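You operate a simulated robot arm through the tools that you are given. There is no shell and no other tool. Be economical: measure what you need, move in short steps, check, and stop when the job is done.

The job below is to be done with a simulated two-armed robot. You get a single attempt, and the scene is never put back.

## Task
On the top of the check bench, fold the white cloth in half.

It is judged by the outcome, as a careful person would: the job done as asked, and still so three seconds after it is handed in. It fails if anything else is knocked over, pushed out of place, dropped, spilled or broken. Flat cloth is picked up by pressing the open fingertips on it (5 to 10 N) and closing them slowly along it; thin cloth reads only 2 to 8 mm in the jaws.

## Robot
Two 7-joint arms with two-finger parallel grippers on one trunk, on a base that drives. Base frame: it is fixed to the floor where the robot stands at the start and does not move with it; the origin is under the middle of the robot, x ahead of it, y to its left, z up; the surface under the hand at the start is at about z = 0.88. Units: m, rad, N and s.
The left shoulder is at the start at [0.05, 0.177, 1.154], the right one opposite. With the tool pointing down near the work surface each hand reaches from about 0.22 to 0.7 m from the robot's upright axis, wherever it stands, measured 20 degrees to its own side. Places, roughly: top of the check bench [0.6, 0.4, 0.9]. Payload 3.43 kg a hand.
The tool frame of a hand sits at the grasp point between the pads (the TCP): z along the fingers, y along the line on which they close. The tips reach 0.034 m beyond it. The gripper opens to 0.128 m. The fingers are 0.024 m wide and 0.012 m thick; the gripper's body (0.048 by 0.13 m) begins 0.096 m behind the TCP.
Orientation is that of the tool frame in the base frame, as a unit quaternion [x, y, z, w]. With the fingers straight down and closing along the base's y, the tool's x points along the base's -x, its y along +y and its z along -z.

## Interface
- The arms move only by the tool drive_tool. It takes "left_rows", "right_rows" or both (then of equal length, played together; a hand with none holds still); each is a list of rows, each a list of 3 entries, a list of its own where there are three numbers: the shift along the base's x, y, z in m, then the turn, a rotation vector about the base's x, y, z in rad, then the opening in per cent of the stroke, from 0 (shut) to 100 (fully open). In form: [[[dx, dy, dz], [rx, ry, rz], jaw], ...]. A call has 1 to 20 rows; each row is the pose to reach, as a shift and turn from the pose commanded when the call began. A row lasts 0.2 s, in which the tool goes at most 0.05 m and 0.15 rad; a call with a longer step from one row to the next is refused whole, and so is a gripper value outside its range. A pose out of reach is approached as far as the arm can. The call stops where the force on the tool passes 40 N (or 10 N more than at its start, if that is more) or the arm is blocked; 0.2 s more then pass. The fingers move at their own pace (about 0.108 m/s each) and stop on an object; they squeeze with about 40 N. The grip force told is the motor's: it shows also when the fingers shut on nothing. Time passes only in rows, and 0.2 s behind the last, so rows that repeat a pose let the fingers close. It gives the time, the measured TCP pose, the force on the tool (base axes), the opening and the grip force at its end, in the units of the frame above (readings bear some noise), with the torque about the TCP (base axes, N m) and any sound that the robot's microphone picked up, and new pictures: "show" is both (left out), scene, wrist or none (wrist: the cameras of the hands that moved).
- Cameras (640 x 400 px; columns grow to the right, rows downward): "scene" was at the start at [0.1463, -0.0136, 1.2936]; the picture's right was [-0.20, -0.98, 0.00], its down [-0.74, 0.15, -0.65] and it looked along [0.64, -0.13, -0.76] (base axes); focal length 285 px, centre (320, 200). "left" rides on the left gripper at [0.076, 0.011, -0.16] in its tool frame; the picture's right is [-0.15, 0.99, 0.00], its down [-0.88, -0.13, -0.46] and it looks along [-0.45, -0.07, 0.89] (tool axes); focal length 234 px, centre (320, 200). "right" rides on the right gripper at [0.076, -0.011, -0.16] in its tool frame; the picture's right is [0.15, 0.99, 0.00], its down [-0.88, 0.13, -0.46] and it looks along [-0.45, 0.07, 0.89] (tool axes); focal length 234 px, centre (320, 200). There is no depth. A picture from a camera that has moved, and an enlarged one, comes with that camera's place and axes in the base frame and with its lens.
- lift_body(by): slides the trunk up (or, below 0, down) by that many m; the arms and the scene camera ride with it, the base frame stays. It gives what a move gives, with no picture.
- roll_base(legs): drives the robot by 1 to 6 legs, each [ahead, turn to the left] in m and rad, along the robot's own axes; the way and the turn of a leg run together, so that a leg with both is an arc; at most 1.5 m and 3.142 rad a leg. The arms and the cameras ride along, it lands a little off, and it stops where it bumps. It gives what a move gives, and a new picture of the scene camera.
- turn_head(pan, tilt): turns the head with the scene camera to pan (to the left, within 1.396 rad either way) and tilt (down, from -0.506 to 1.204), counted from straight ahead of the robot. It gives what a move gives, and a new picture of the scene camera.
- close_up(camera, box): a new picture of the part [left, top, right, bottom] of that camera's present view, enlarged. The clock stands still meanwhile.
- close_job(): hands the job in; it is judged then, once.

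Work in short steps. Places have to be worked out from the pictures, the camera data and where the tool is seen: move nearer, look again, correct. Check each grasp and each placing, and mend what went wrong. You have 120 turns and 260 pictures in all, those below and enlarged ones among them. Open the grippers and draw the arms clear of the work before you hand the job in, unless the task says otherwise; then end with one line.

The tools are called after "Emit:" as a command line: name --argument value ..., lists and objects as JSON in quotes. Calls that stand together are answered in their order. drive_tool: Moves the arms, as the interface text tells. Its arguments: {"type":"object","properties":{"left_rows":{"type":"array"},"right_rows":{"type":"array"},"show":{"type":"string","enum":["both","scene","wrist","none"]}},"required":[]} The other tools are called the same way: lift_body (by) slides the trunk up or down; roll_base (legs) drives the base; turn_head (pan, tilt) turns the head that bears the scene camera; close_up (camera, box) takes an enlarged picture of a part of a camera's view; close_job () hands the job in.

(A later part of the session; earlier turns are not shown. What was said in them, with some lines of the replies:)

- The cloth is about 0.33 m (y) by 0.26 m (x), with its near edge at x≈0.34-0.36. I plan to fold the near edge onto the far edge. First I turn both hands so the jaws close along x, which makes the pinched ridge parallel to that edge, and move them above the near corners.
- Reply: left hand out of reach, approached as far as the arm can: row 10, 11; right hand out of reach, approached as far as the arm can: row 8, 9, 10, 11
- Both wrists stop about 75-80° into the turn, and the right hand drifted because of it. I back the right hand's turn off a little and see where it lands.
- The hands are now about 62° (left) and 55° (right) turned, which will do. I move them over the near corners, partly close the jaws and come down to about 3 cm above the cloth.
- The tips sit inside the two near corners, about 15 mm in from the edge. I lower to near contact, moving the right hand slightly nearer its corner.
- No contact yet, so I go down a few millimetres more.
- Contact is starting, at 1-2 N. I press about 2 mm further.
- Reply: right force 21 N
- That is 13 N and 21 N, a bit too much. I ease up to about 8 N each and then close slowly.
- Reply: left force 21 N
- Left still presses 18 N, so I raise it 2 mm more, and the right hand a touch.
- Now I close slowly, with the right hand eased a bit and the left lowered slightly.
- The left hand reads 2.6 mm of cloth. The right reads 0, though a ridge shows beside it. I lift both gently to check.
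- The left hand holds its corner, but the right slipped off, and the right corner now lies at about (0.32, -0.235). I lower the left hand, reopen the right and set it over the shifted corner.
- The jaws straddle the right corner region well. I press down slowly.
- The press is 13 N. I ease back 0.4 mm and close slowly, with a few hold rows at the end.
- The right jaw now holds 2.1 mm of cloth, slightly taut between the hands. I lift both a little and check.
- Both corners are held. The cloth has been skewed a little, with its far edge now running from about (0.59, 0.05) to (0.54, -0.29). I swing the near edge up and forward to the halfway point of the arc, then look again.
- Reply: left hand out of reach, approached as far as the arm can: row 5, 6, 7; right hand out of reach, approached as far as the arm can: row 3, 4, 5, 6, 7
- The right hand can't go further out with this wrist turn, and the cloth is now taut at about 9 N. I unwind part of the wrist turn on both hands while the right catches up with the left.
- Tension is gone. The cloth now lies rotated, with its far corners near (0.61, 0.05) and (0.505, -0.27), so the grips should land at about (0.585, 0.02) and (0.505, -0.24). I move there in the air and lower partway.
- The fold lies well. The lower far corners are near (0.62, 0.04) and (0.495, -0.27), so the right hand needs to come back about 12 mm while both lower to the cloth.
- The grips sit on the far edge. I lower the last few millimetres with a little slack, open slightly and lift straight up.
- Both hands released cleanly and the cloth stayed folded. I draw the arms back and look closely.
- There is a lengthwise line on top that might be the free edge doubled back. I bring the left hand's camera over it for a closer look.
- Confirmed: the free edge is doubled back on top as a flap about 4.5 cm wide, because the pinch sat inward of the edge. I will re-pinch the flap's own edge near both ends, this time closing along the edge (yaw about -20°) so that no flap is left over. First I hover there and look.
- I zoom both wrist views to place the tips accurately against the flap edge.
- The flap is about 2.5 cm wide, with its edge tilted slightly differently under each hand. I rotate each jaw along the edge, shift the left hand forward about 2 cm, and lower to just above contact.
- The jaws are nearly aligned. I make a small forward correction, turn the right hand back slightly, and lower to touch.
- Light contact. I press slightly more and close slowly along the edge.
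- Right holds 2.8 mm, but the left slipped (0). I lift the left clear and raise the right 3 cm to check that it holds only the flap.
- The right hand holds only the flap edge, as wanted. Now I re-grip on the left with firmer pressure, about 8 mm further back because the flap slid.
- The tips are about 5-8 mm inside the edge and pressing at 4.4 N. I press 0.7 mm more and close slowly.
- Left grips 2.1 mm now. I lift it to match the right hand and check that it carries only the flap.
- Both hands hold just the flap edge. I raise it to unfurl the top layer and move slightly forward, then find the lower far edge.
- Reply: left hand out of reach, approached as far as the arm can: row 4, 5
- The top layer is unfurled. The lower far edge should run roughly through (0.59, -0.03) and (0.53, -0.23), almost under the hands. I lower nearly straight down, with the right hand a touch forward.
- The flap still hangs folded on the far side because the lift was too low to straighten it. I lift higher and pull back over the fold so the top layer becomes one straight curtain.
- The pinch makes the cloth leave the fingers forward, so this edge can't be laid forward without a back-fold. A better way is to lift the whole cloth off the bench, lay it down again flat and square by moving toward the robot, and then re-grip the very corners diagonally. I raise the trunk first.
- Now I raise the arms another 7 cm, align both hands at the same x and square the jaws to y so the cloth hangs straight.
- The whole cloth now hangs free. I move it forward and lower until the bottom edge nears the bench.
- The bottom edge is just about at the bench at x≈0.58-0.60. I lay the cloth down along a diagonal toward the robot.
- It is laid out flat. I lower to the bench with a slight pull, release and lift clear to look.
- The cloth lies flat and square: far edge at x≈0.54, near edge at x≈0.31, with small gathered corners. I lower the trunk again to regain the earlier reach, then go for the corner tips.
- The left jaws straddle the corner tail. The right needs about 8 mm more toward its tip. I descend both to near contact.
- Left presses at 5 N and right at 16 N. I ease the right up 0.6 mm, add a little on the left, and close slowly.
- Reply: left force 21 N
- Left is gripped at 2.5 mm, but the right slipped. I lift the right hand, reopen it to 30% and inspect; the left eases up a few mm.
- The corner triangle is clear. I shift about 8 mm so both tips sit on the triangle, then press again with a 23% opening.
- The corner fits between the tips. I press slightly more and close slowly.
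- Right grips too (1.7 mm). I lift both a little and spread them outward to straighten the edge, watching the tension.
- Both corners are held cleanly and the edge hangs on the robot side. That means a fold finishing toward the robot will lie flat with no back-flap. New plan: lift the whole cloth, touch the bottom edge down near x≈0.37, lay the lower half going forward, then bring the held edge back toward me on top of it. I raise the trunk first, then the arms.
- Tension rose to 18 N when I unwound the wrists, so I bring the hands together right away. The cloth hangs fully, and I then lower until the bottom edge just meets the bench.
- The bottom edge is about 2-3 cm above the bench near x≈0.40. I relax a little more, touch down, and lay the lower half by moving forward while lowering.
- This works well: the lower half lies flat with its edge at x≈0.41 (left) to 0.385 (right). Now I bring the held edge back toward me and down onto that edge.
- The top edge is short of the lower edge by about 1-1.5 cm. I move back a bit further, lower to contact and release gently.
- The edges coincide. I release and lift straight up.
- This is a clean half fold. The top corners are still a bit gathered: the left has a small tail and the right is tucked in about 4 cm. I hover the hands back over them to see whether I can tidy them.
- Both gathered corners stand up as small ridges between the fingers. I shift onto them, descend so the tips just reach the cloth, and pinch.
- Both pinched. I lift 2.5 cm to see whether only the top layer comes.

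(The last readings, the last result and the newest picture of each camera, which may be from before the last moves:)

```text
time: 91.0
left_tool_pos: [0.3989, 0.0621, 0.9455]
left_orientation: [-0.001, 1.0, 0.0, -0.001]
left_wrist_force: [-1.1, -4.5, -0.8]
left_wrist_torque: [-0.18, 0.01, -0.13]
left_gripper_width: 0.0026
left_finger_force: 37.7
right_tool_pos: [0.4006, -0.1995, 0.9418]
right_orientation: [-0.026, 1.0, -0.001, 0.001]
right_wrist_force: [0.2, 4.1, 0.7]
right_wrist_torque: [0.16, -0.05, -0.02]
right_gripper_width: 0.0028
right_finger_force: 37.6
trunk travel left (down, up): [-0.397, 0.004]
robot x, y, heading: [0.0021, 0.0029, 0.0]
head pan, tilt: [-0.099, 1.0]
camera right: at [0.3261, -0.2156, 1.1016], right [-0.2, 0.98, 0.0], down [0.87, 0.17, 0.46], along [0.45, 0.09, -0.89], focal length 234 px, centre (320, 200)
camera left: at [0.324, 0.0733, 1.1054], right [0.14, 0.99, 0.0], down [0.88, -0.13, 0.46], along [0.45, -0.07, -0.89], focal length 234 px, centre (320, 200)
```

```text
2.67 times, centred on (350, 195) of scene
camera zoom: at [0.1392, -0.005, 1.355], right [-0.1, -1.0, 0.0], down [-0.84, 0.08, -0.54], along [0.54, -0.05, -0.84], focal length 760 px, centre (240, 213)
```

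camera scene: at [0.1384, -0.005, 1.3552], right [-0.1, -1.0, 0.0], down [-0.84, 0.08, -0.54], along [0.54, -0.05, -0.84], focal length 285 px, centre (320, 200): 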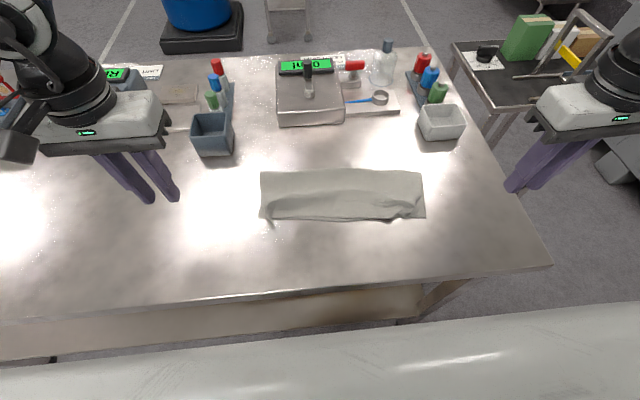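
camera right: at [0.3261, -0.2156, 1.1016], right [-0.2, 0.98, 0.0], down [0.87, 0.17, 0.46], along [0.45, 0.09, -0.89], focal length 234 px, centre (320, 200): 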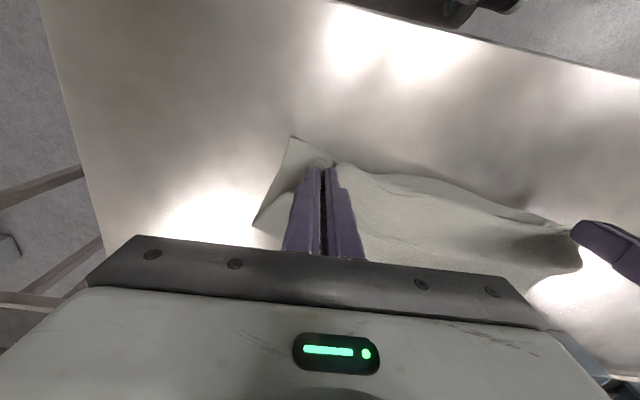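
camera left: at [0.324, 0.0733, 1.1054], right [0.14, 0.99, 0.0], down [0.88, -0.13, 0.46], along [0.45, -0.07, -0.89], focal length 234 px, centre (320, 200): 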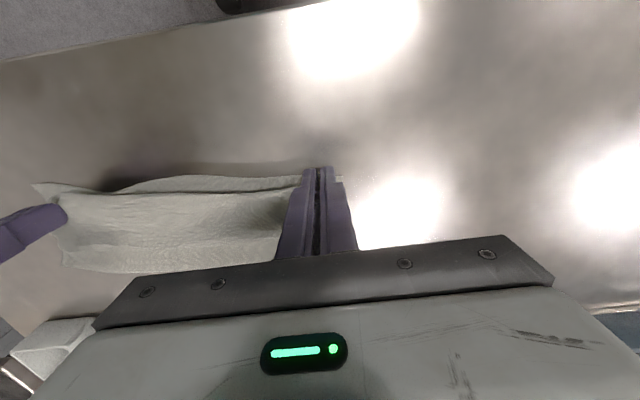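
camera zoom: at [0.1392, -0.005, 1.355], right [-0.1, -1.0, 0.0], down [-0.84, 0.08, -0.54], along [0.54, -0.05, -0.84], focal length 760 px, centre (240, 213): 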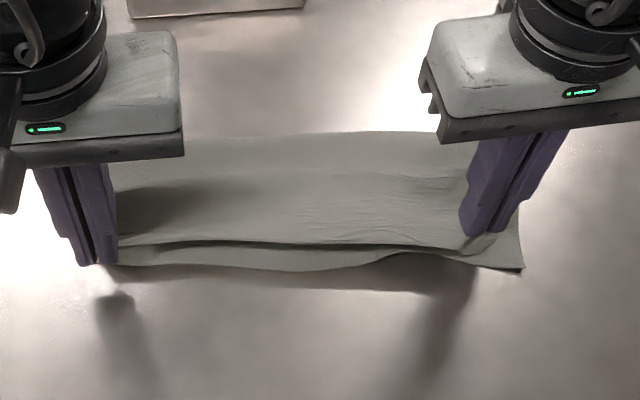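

The right pinch seems to have caught the lower layer too. I lower both, release the right and leave that corner alone. The left looks like top layer only, so I ease it outward 1.5 cm before releasing.

Emit:
drive_tool --left_rows '[[[0, 0, -0.005], [0, 0, 0], 0], [[0, 0, -0.01], [0, 0, 0], 0], [[0, 0, -0.012], [0, 0, 0], 0], [[0, 0, -0.012], [0, 0, 0], 0], [[0, 0, -0.012], [0, 0, 0], 0], [[0, 0, -0.012], [0, 0, 0], 0], [[0, 0, -0.012], [0, 0, 0], 0], [[0, 0, -0.012], [0, 0, 0], 0]]' --right_rows '[[[0, -0.002, -0.008], [0, 0, 0], 0], [[0, -0.004, -0.016], [0, 0, 0], 0], [[0, -0.004, -0.024], [0, 0, 0], 0], [[0, -0.004, -0.024], [0, 0, 0], 8], [[0, -0.004, -0.02], [0, 0, 0], 15], [[0, -0.004, 0.0], [0, 0, 0], 20], [[0, -0.03, 0.04], [0, 0, 0], 20], [[0, -0.06, 0.06], [0, 0, 0], 20]]'

Emit:
close_up --camera "scene" --box '[230, 130, 470, 260]'

```text
time: 92.8
left_tool_pos: [0.401, 0.0632, 0.9323]
left_orientation: [-0.001, 1.0, 0.0, 0.0]
left_wrist_force: [-1.3, 0.3, -0.7]
left_wrist_torque: [0.01, 0.01, 0.04]
left_gripper_width: 0.0023
left_finger_force: 36.5
right_tool_pos: [0.3985, -0.2607, 1.0023]
right_orientation: [-0.025, 1.0, 0.0, 0.0]
right_wrist_force: [0.5, 0.3, 0.2]
right_wrist_torque: [0.0, 0.0, -0.02]
right_gripper_width: 0.0255
right_finger_force: 0.2
trunk travel left (down, up): [-0.397, 0.004]
robot x, y, heading: [-0.0039, -0.0009, -0.0]
head pan, tilt: [-0.099, 1.0]
camera scene: at [0.1391, -0.0053, 1.355], right [-0.1, -1.0, 0.0], down [-0.84, 0.08, -0.54], along [0.54, -0.05, -0.84], focal length 285 px, centre (320, 200)
camera right: at [0.3257, -0.2774, 1.1622], right [-0.2, 0.98, 0.0], down [0.87, 0.18, 0.46], along [0.45, 0.09, -0.89], focal length 234 px, centre (320, 200)
camera left: at [0.3243, 0.0737, 1.0926], right [0.14, 0.99, 0.0], down [0.88, -0.13, 0.46], along [0.45, -0.07, -0.89], focal length 234 px, centre (320, 200)
```

scene: 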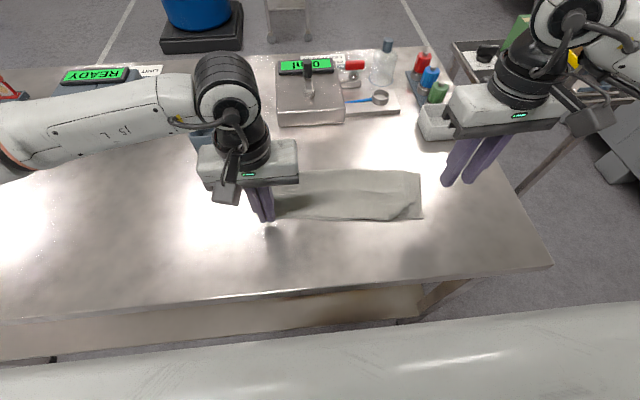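
right: 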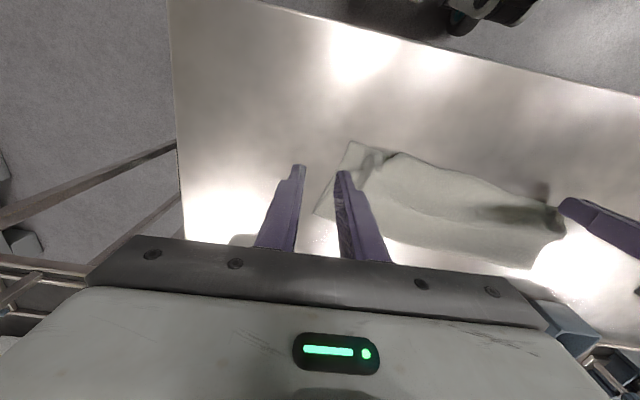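
left: 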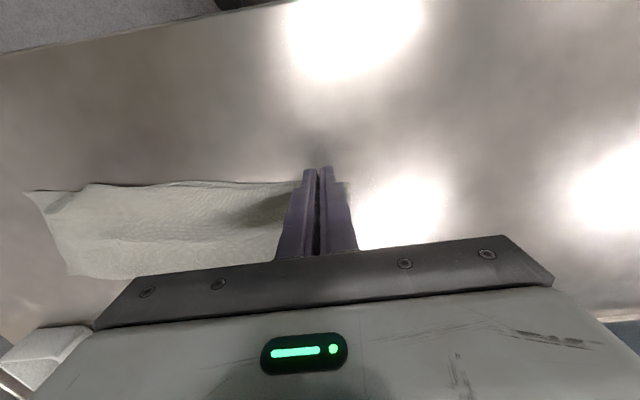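

```text
2.67 times, centred on (350, 195) of scene
camera zoom: at [0.1391, -0.0053, 1.355], right [-0.1, -1.0, 0.0], down [-0.84, 0.08, -0.54], along [0.54, -0.05, -0.84], focal length 760 px, centre (240, 213)
```

zoom: 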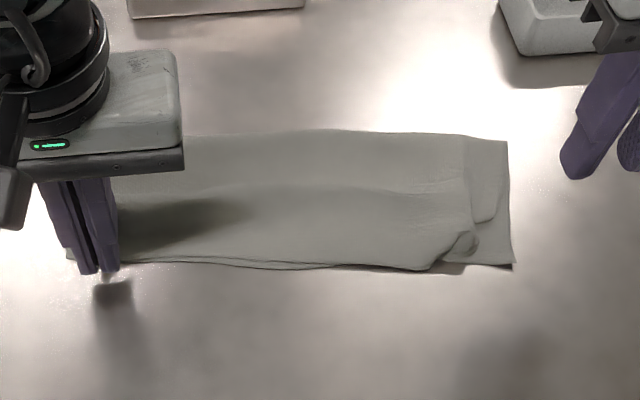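

The right side lies flat, with only a small turned-in corner. Now I pull the left corner outward about 2 cm, lower and release.

Emit:
drive_tool --left_rows '[[[0, 0.006, 0], [0, 0, 0], 0], [[0, 0.012, 0], [0, 0, 0], 0], [[0, 0.018, -0.003], [0, 0, 0], 0], [[0, 0.022, -0.008], [0, 0, 0], 0], [[0, 0.022, -0.012], [0, 0, 0], 0], [[0, 0.022, -0.012], [0, 0, 0], 8], [[0, 0.022, -0.01], [0, 0, 0], 15], [[0, 0.022, 0.01], [0, 0, 0], 20], [[0, 0.05, 0.05], [0, 0, 0], 20], [[0, 0.09, 0.08], [0, 0, 0], 20], [[0, 0.13, 0.08], [0, 0, 0], 20]]' --show "scene"

Emit:
close_up --camera "scene" --box '[230, 130, 470, 260]'

Emit:
close_up --camera "right" --box '[260, 100, 580, 300]'

```text
time: 95.2
left_tool_pos: [0.3992, 0.196, 1.0128]
left_orientation: [-0.001, 1.0, -0.001, 0.0]
left_wrist_force: [-0.2, 0.2, -0.3]
left_wrist_torque: [-0.01, 0.01, -0.02]
left_gripper_width: 0.0255
left_finger_force: 0.1
right_tool_pos: [0.4001, -0.2597, 1.0024]
right_orientation: [-0.026, 1.0, -0.001, 0.0]
right_wrist_force: [0.7, -0.3, -0.5]
right_wrist_torque: [0.01, 0.0, 0.01]
right_gripper_width: 0.0259
right_finger_force: 0.1
trunk travel left (down, up): [-0.397, 0.004]
robot x, y, heading: [-0.0003, -0.0016, -0.001]
head pan, tilt: [-0.099, 1.0]
camera scene: at [0.1391, -0.0041, 1.3551], right [-0.1, -1.0, 0.0], down [-0.84, 0.08, -0.54], along [0.54, -0.05, -0.84], focal length 285 px, centre (320, 200)
```

scene: 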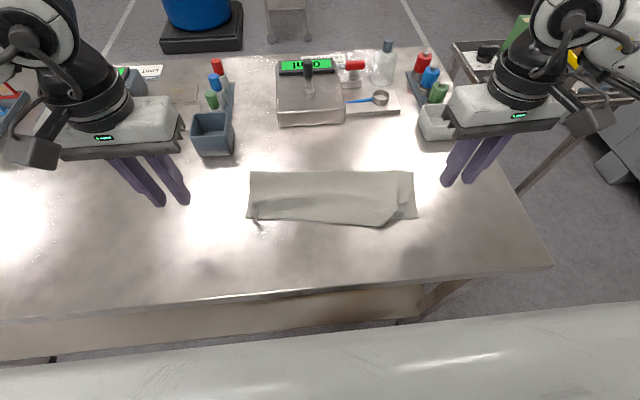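

```text
2.67 times, centred on (350, 195) of scene
camera zoom: at [0.1391, -0.0041, 1.3551], right [-0.1, -1.0, 0.0], down [-0.84, 0.08, -0.54], along [0.54, -0.05, -0.84], focal length 760 px, centre (240, 213)
```

zoom: 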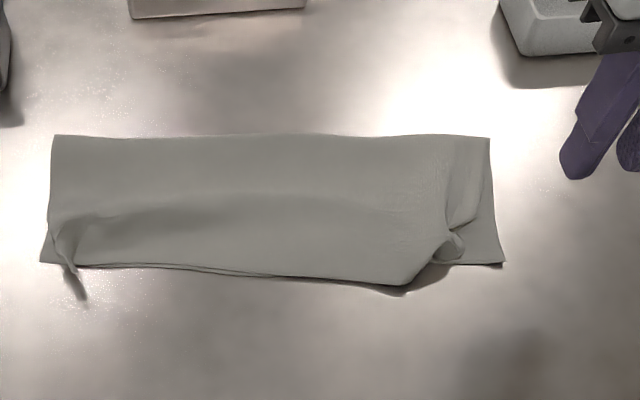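

```text
2.00 times, centred on (420, 200) of right
camera zoom: at [0.3257, -0.2761, 1.1622], right [-0.2, 0.98, 0.0], down [0.87, 0.17, 0.46], along [0.45, 0.09, -0.89], focal length 468 px, centre (120, 200)
```

zoom: 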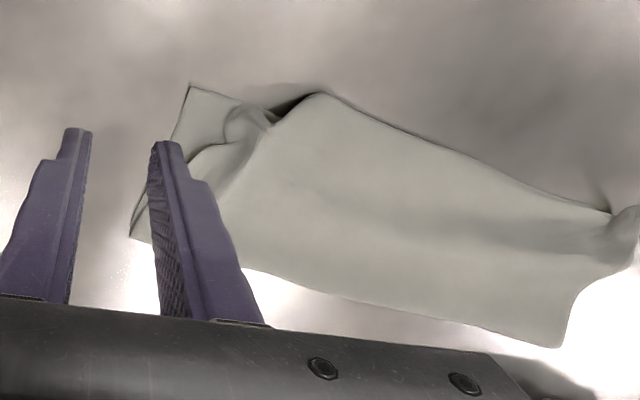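

The cloth slid left as a whole and remains well folded. For the turned-in right corner I make one careful attempt: hold the cloth down with the closed left fingertips and pinch only the small raised lump on the right. First I position both.

Emit:
drive_tool --left_rows '[[[0.02, -0.045, 0], [0, 0, 0], 0], [[0.04, -0.09, 0], [0, 0, 0], 0], [[0.05, -0.13, -0.01], [0, 0, 0], 0], [[0.05, -0.146, -0.04], [0, 0, 0], 0], [[0.05, -0.146, -0.08], [0, 0, 0], 0], [[0.05, -0.146, -0.09], [0, 0, 0], 0]]' --right_rows '[[[-0.012, 0.04, 0], [0, 0, 0], 20], [[-0.024, 0.082, -0.02], [0, 0, 0], 20], [[-0.024, 0.082, -0.04], [0, 0, 0], 20], [[-0.024, 0.082, -0.05], [0, 0, 0], 20], [[-0.024, 0.082, -0.055], [0, 0, 0], 20], [[-0.024, 0.082, -0.055], [0, 0, 0], 20]]' --show "scene"

Emit:
close_up --camera "right" --box '[200, 90, 440, 240]'

```text
time: 96.6
left_tool_pos: [0.4518, 0.0453, 0.922]
left_orientation: [-0.001, 1.0, 0.0, 0.001]
left_wrist_force: [-1.1, 0.2, 0.2]
left_wrist_torque: [0.03, -0.01, 0.05]
left_gripper_width: 0.0002
left_finger_force: 33.2
right_tool_pos: [0.3762, -0.1774, 0.947]
right_orientation: [-0.026, 1.0, 0.001, 0.0]
right_wrist_force: [0.3, -1.1, -1.2]
right_wrist_torque: [0.02, -0.03, -0.01]
right_gripper_width: 0.0256
right_finger_force: 0.2
trunk travel left (down, up): [-0.397, 0.004]
robot x, y, heading: [0.0001, 0.0019, 0.001]
head pan, tilt: [-0.099, 1.0]
camera scene: at [0.1393, -0.005, 1.355], right [-0.1, -1.0, 0.0], down [-0.84, 0.08, -0.54], along [0.54, -0.05, -0.84], focal length 285 px, centre (320, 200)
```

scene: 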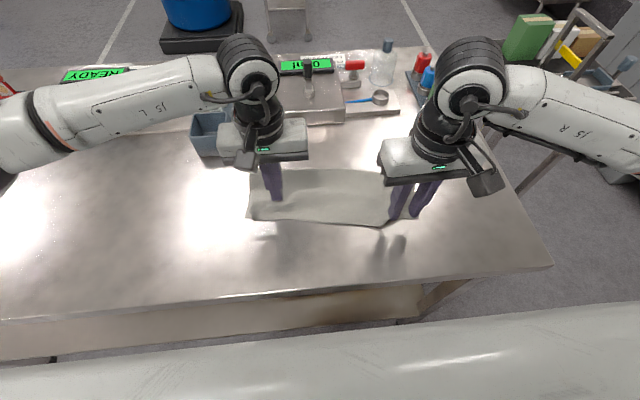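

```text
2.67 times, centred on (320, 165) of right
camera zoom: at [0.3022, -0.1938, 1.1066], right [-0.2, 0.98, 0.0], down [0.87, 0.17, 0.46], along [0.45, 0.09, -0.89], focal length 624 px, centre (320, 293)
```

zoom: 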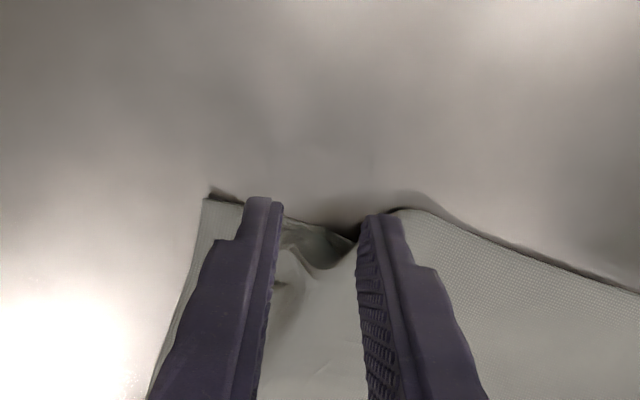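

The lump sits about 2 cm ahead of the tips. I press the left fingertips down and pinch the lump with the right, kept about 5 mm above the lower layer.

Emit:
drive_tool --left_rows '[[[0, 0, -0.003], [0, 0, 0], 0], [[0, 0, -0.005], [0, 0, 0], 0], [[0, 0, -0.006], [0, 0, 0], 0], [[0, 0, -0.006], [0, 0, 0], 0], [[0, 0, -0.006], [0, 0, 0], 0], [[0, 0, -0.006], [0, 0, 0], 0], [[0, 0, -0.006], [0, 0, 0], 0], [[0, 0, -0.006], [0, 0, 0], 0], [[0, 0, -0.006], [0, 0, 0], 0], [[0, 0, -0.006], [0, 0, 0], 0]]' --right_rows '[[[0.01, 0, -0.005], [0, 0, 0], 20], [[0.02, 0, -0.015], [0, 0, 0], 20], [[0.02, 0, -0.024], [0, 0, 0], 20], [[0.02, 0, -0.024], [0, 0, 0], 14], [[0.02, 0, -0.024], [0, 0, 0], 8], [[0.02, 0, -0.024], [0, 0, 0], 3], [[0.02, 0, -0.024], [0, 0, 0], 0], [[0.02, 0, -0.024], [0, 0, 0], 0], [[0.02, 0, -0.015], [0, 0, 0], 0], [[0.02, 0, -0.008], [0, 0, 0], 0]]' --show "wrist"

Emit:
close_up --camera "scene" --box '[230, 130, 470, 260]'

```text
time: 98.8
left_tool_pos: [0.4517, 0.0458, 0.9166]
left_orientation: [-0.001, 1.0, 0.0, 0.001]
left_wrist_force: [0.5, 0.3, 0.7]
left_wrist_torque: [0.01, -0.01, -0.02]
left_gripper_width: 0.0
left_finger_force: 33.0
right_tool_pos: [0.3941, -0.1781, 0.939]
right_orientation: [-0.025, 1.0, 0.0, 0.0]
right_wrist_force: [0.5, -1.0, -0.2]
right_wrist_torque: [-0.03, 0.0, -0.01]
right_gripper_width: 0.0021
right_finger_force: 37.7
trunk travel left (down, up): [-0.397, 0.004]
robot x, y, heading: [-0.0047, -0.0001, 0.004]
head pan, tilt: [-0.099, 1.0]
camera right: at [0.3211, -0.1942, 1.0991], right [-0.2, 0.98, 0.0], down [0.87, 0.17, 0.46], along [0.45, 0.09, -0.89], focal length 234 px, centre (320, 200)
camera left: at [0.376, 0.0576, 1.0766], right [0.14, 0.99, 0.0], down [0.88, -0.13, 0.46], along [0.45, -0.07, -0.89], focal length 234 px, centre (320, 200)
```

right: 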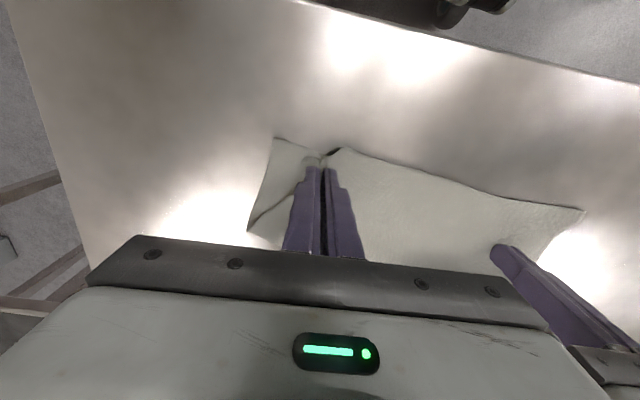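
left: 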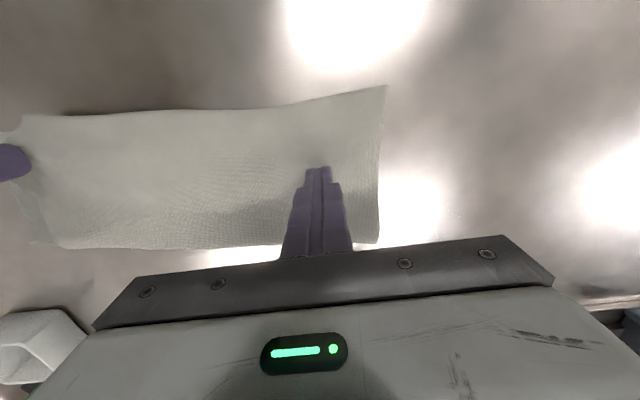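

```text
2.67 times, centred on (350, 195) of scene
camera zoom: at [0.1393, -0.005, 1.355], right [-0.1, -1.0, 0.0], down [-0.84, 0.08, -0.54], along [0.54, -0.05, -0.84], focal length 760 px, centre (240, 213)
```

zoom: 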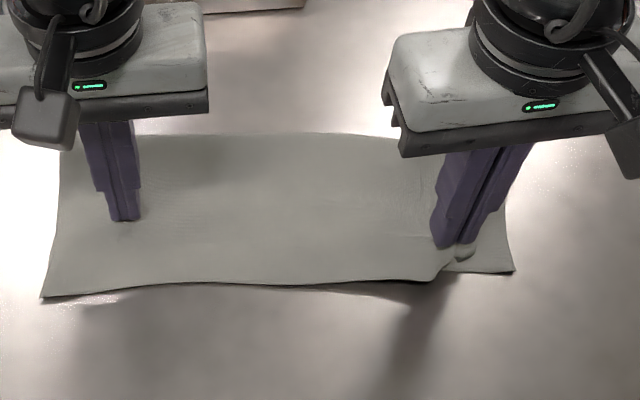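

The left corner has spread out flat. The right hand holds the lump, so I keep the left pressed and pull the right corner outward about 3 cm and slightly toward me, then lower and release.

Emit:
drive_tool --left_rows '[[[0, 0, -0.0015], [0, 0, 0], 0], [[0, 0, -0.002], [0, 0, 0], 0], [[0, 0, -0.002], [0, 0, 0], 0], [[0, 0, -0.002], [0, 0, 0], 0], [[0, 0, -0.002], [0, 0, 0], 0], [[0, 0, -0.002], [0, 0, 0], 0], [[0, 0, -0.002], [0, 0, 0], 0], [[0, 0, -0.002], [0, 0, 0], 0]]' --right_rows '[[[0, 0, 0.002], [0, 0, 0], 0], [[0, -0.006, 0.002], [0, 0, 0], 0], [[-0.002, -0.012, 0.002], [0, 0, 0], 0], [[-0.005, -0.018, 0.002], [0, 0, 0], 0], [[-0.008, -0.024, 0], [0, 0, 0], 0], [[-0.01, -0.03, -0.006], [0, 0, 0], 0], [[-0.01, -0.03, -0.014], [0, 0, 0], 0], [[-0.01, -0.03, -0.018], [0, 0, 0], 0]]' --show "wrist"

Emit:
close_up --camera "scene" --box '[230, 130, 470, 260]'

```text
time: 100.6
left_tool_pos: [0.4509, 0.0454, 0.917]
left_orientation: [-0.001, 1.0, -0.001, 0.001]
left_wrist_force: [-2.4, -6.5, 8.5]
left_wrist_torque: [-0.19, 0.06, 0.03]
left_gripper_width: 0.0001
left_finger_force: 32.7
right_tool_pos: [0.385, -0.2096, 0.9229]
right_orientation: [-0.025, 1.0, 0.0, 0.0]
right_wrist_force: [2.0, 7.0, 1.0]
right_wrist_torque: [0.29, -0.04, 0.07]
right_gripper_width: 0.0023
right_finger_force: 37.1
trunk travel left (down, up): [-0.397, 0.004]
robot x, y, heading: [0.0012, -0.0014, 0.001]
head pan, tilt: [-0.099, 1.0]
camera right: at [0.3112, -0.2239, 1.0807], right [-0.2, 0.98, 0.0], down [0.87, 0.17, 0.46], along [0.45, 0.09, -0.89], focal length 234 px, centre (320, 200)
camera left: at [0.3747, 0.0577, 1.0756], right [0.15, 0.99, 0.0], down [0.88, -0.13, 0.46], along [0.45, -0.07, -0.89], focal length 234 px, centre (320, 200)
```

right: 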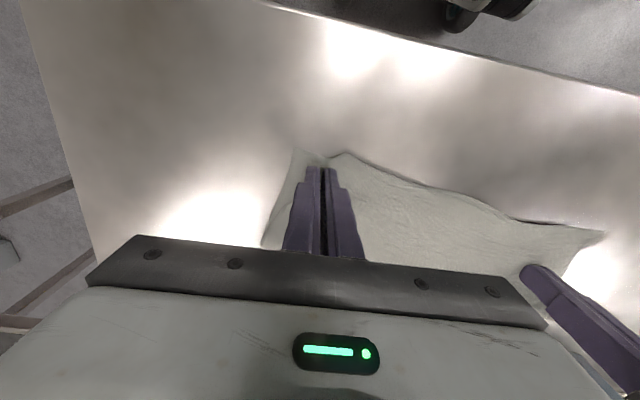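
left: 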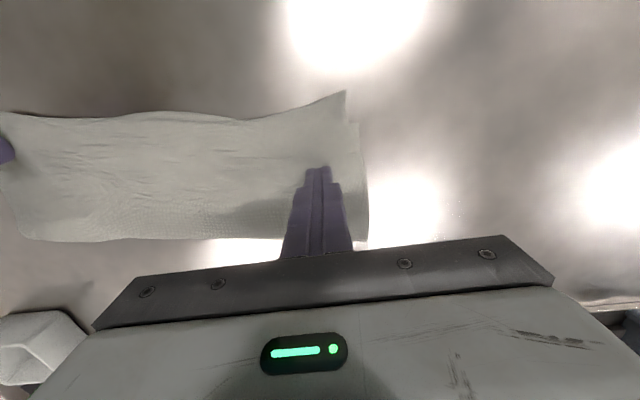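

```text
2.67 times, centred on (350, 195) of scene
camera zoom: at [0.1386, -0.0051, 1.3552], right [-0.1, -1.0, 0.0], down [-0.84, 0.08, -0.54], along [0.54, -0.05, -0.84], focal length 760 px, centre (240, 213)
```

zoom: 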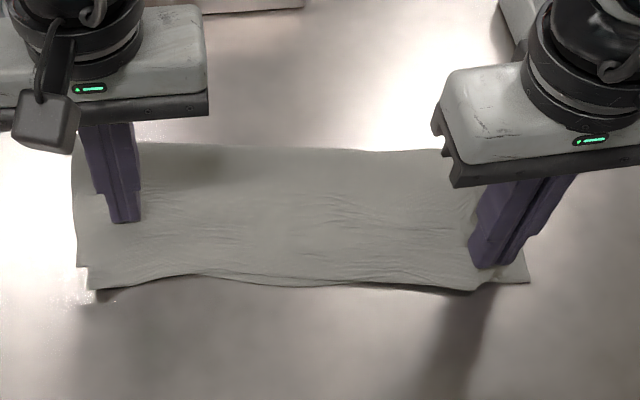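

Now it is stretched evenly and nearly flat. I release the right hand gently, then lift both and retract.

Emit:
drive_tool --left_rows '[[[0, 0, 0], [0, 0, 0], 0], [[0, 0, 0], [0, 0, 0], 0], [[0, 0, 0], [0, 0, 0], 0], [[0, 0, 0.005], [0, 0, 0], 0], [[0, 0, 0.03], [0, 0, 0], 0], [[0, 0.01, 0.07], [0, 0, 0], 0], [[-0.01, 0.05, 0.09], [0, 0, 0], 0], [[-0.02, 0.09, 0.09], [0, 0, 0], 0], [[-0.03, 0.13, 0.09], [0, 0, 0], 10], [[-0.03, 0.16, 0.09], [0, 0, 0], 20]]' --right_rows '[[[0, 0, -0.003], [0, 0, 0], 4], [[0, 0, -0.003], [0, 0, 0], 10], [[0, 0, 0.003], [0, 0, 0], 18], [[0, 0, 0.02], [0, 0, 0], 20], [[0, 0, 0.05], [0, 0, 0], 20], [[0, -0.02, 0.08], [0, 0, 0], 20], [[0, -0.06, 0.09], [0, 0, 0], 20], [[0, -0.1, 0.09], [0, 0, 0], 20], [[-0.01, -0.13, 0.09], [0, 0, 0], 20], [[-0.01, -0.15, 0.09], [0, 0, 0], 20]]' --show "scene"

Emit:
close_up --camera "scene" --box '[230, 130, 470, 260]'

```text
time: 102.8
left_tool_pos: [0.4228, 0.2054, 1.0089]
left_orientation: [0.0, 1.0, -0.001, 0.001]
left_wrist_force: [-0.5, 0.4, 0.9]
left_wrist_torque: [-0.02, -0.02, 0.02]
left_gripper_width: 0.0257
left_finger_force: 0.2
right_tool_pos: [0.3744, -0.3568, 1.012]
right_orientation: [-0.025, 1.0, 0.001, 0.001]
right_wrist_force: [0.0, -0.1, 0.3]
right_wrist_torque: [0.01, 0.0, 0.03]
right_gripper_width: 0.0255
right_finger_force: 0.1
trunk travel left (down, up): [-0.397, 0.004]
robot x, y, heading: [0.0017, -0.0003, -0.0]
head pan, tilt: [-0.099, 1.0]
camera scene: at [0.1393, -0.0048, 1.355], right [-0.1, -1.0, 0.0], down [-0.84, 0.08, -0.54], along [0.54, -0.05, -0.84], focal length 285 px, centre (320, 200)
```

scene: 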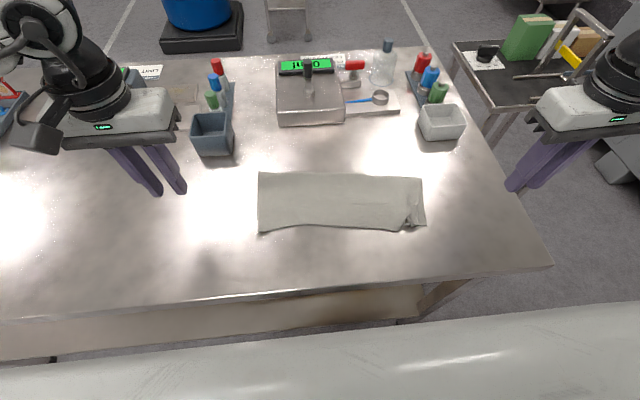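

```text
2.67 times, centred on (350, 195) of scene
camera zoom: at [0.1393, -0.0048, 1.355], right [-0.1, -1.0, 0.0], down [-0.84, 0.08, -0.54], along [0.54, -0.05, -0.84], focal length 760 px, centre (240, 213)
```

zoom: 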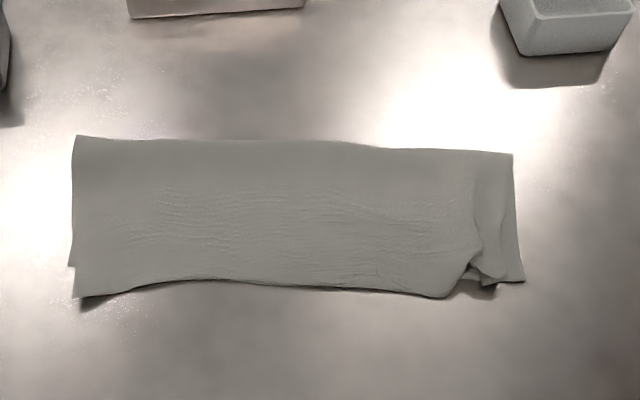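

The cloth lies folded in half and flat, with its edges matched except for a small tuck at the right corner. The other objects look unmoved, and both grippers are open and clear of the work. I hand the job in.

Emit:
close_job

```text
The job is handed in.
```

The white cloth is folded in half on the top of the check bench; about 2 cm of the top layer stays tucked in at the right corner, and the other objects look unmoved.
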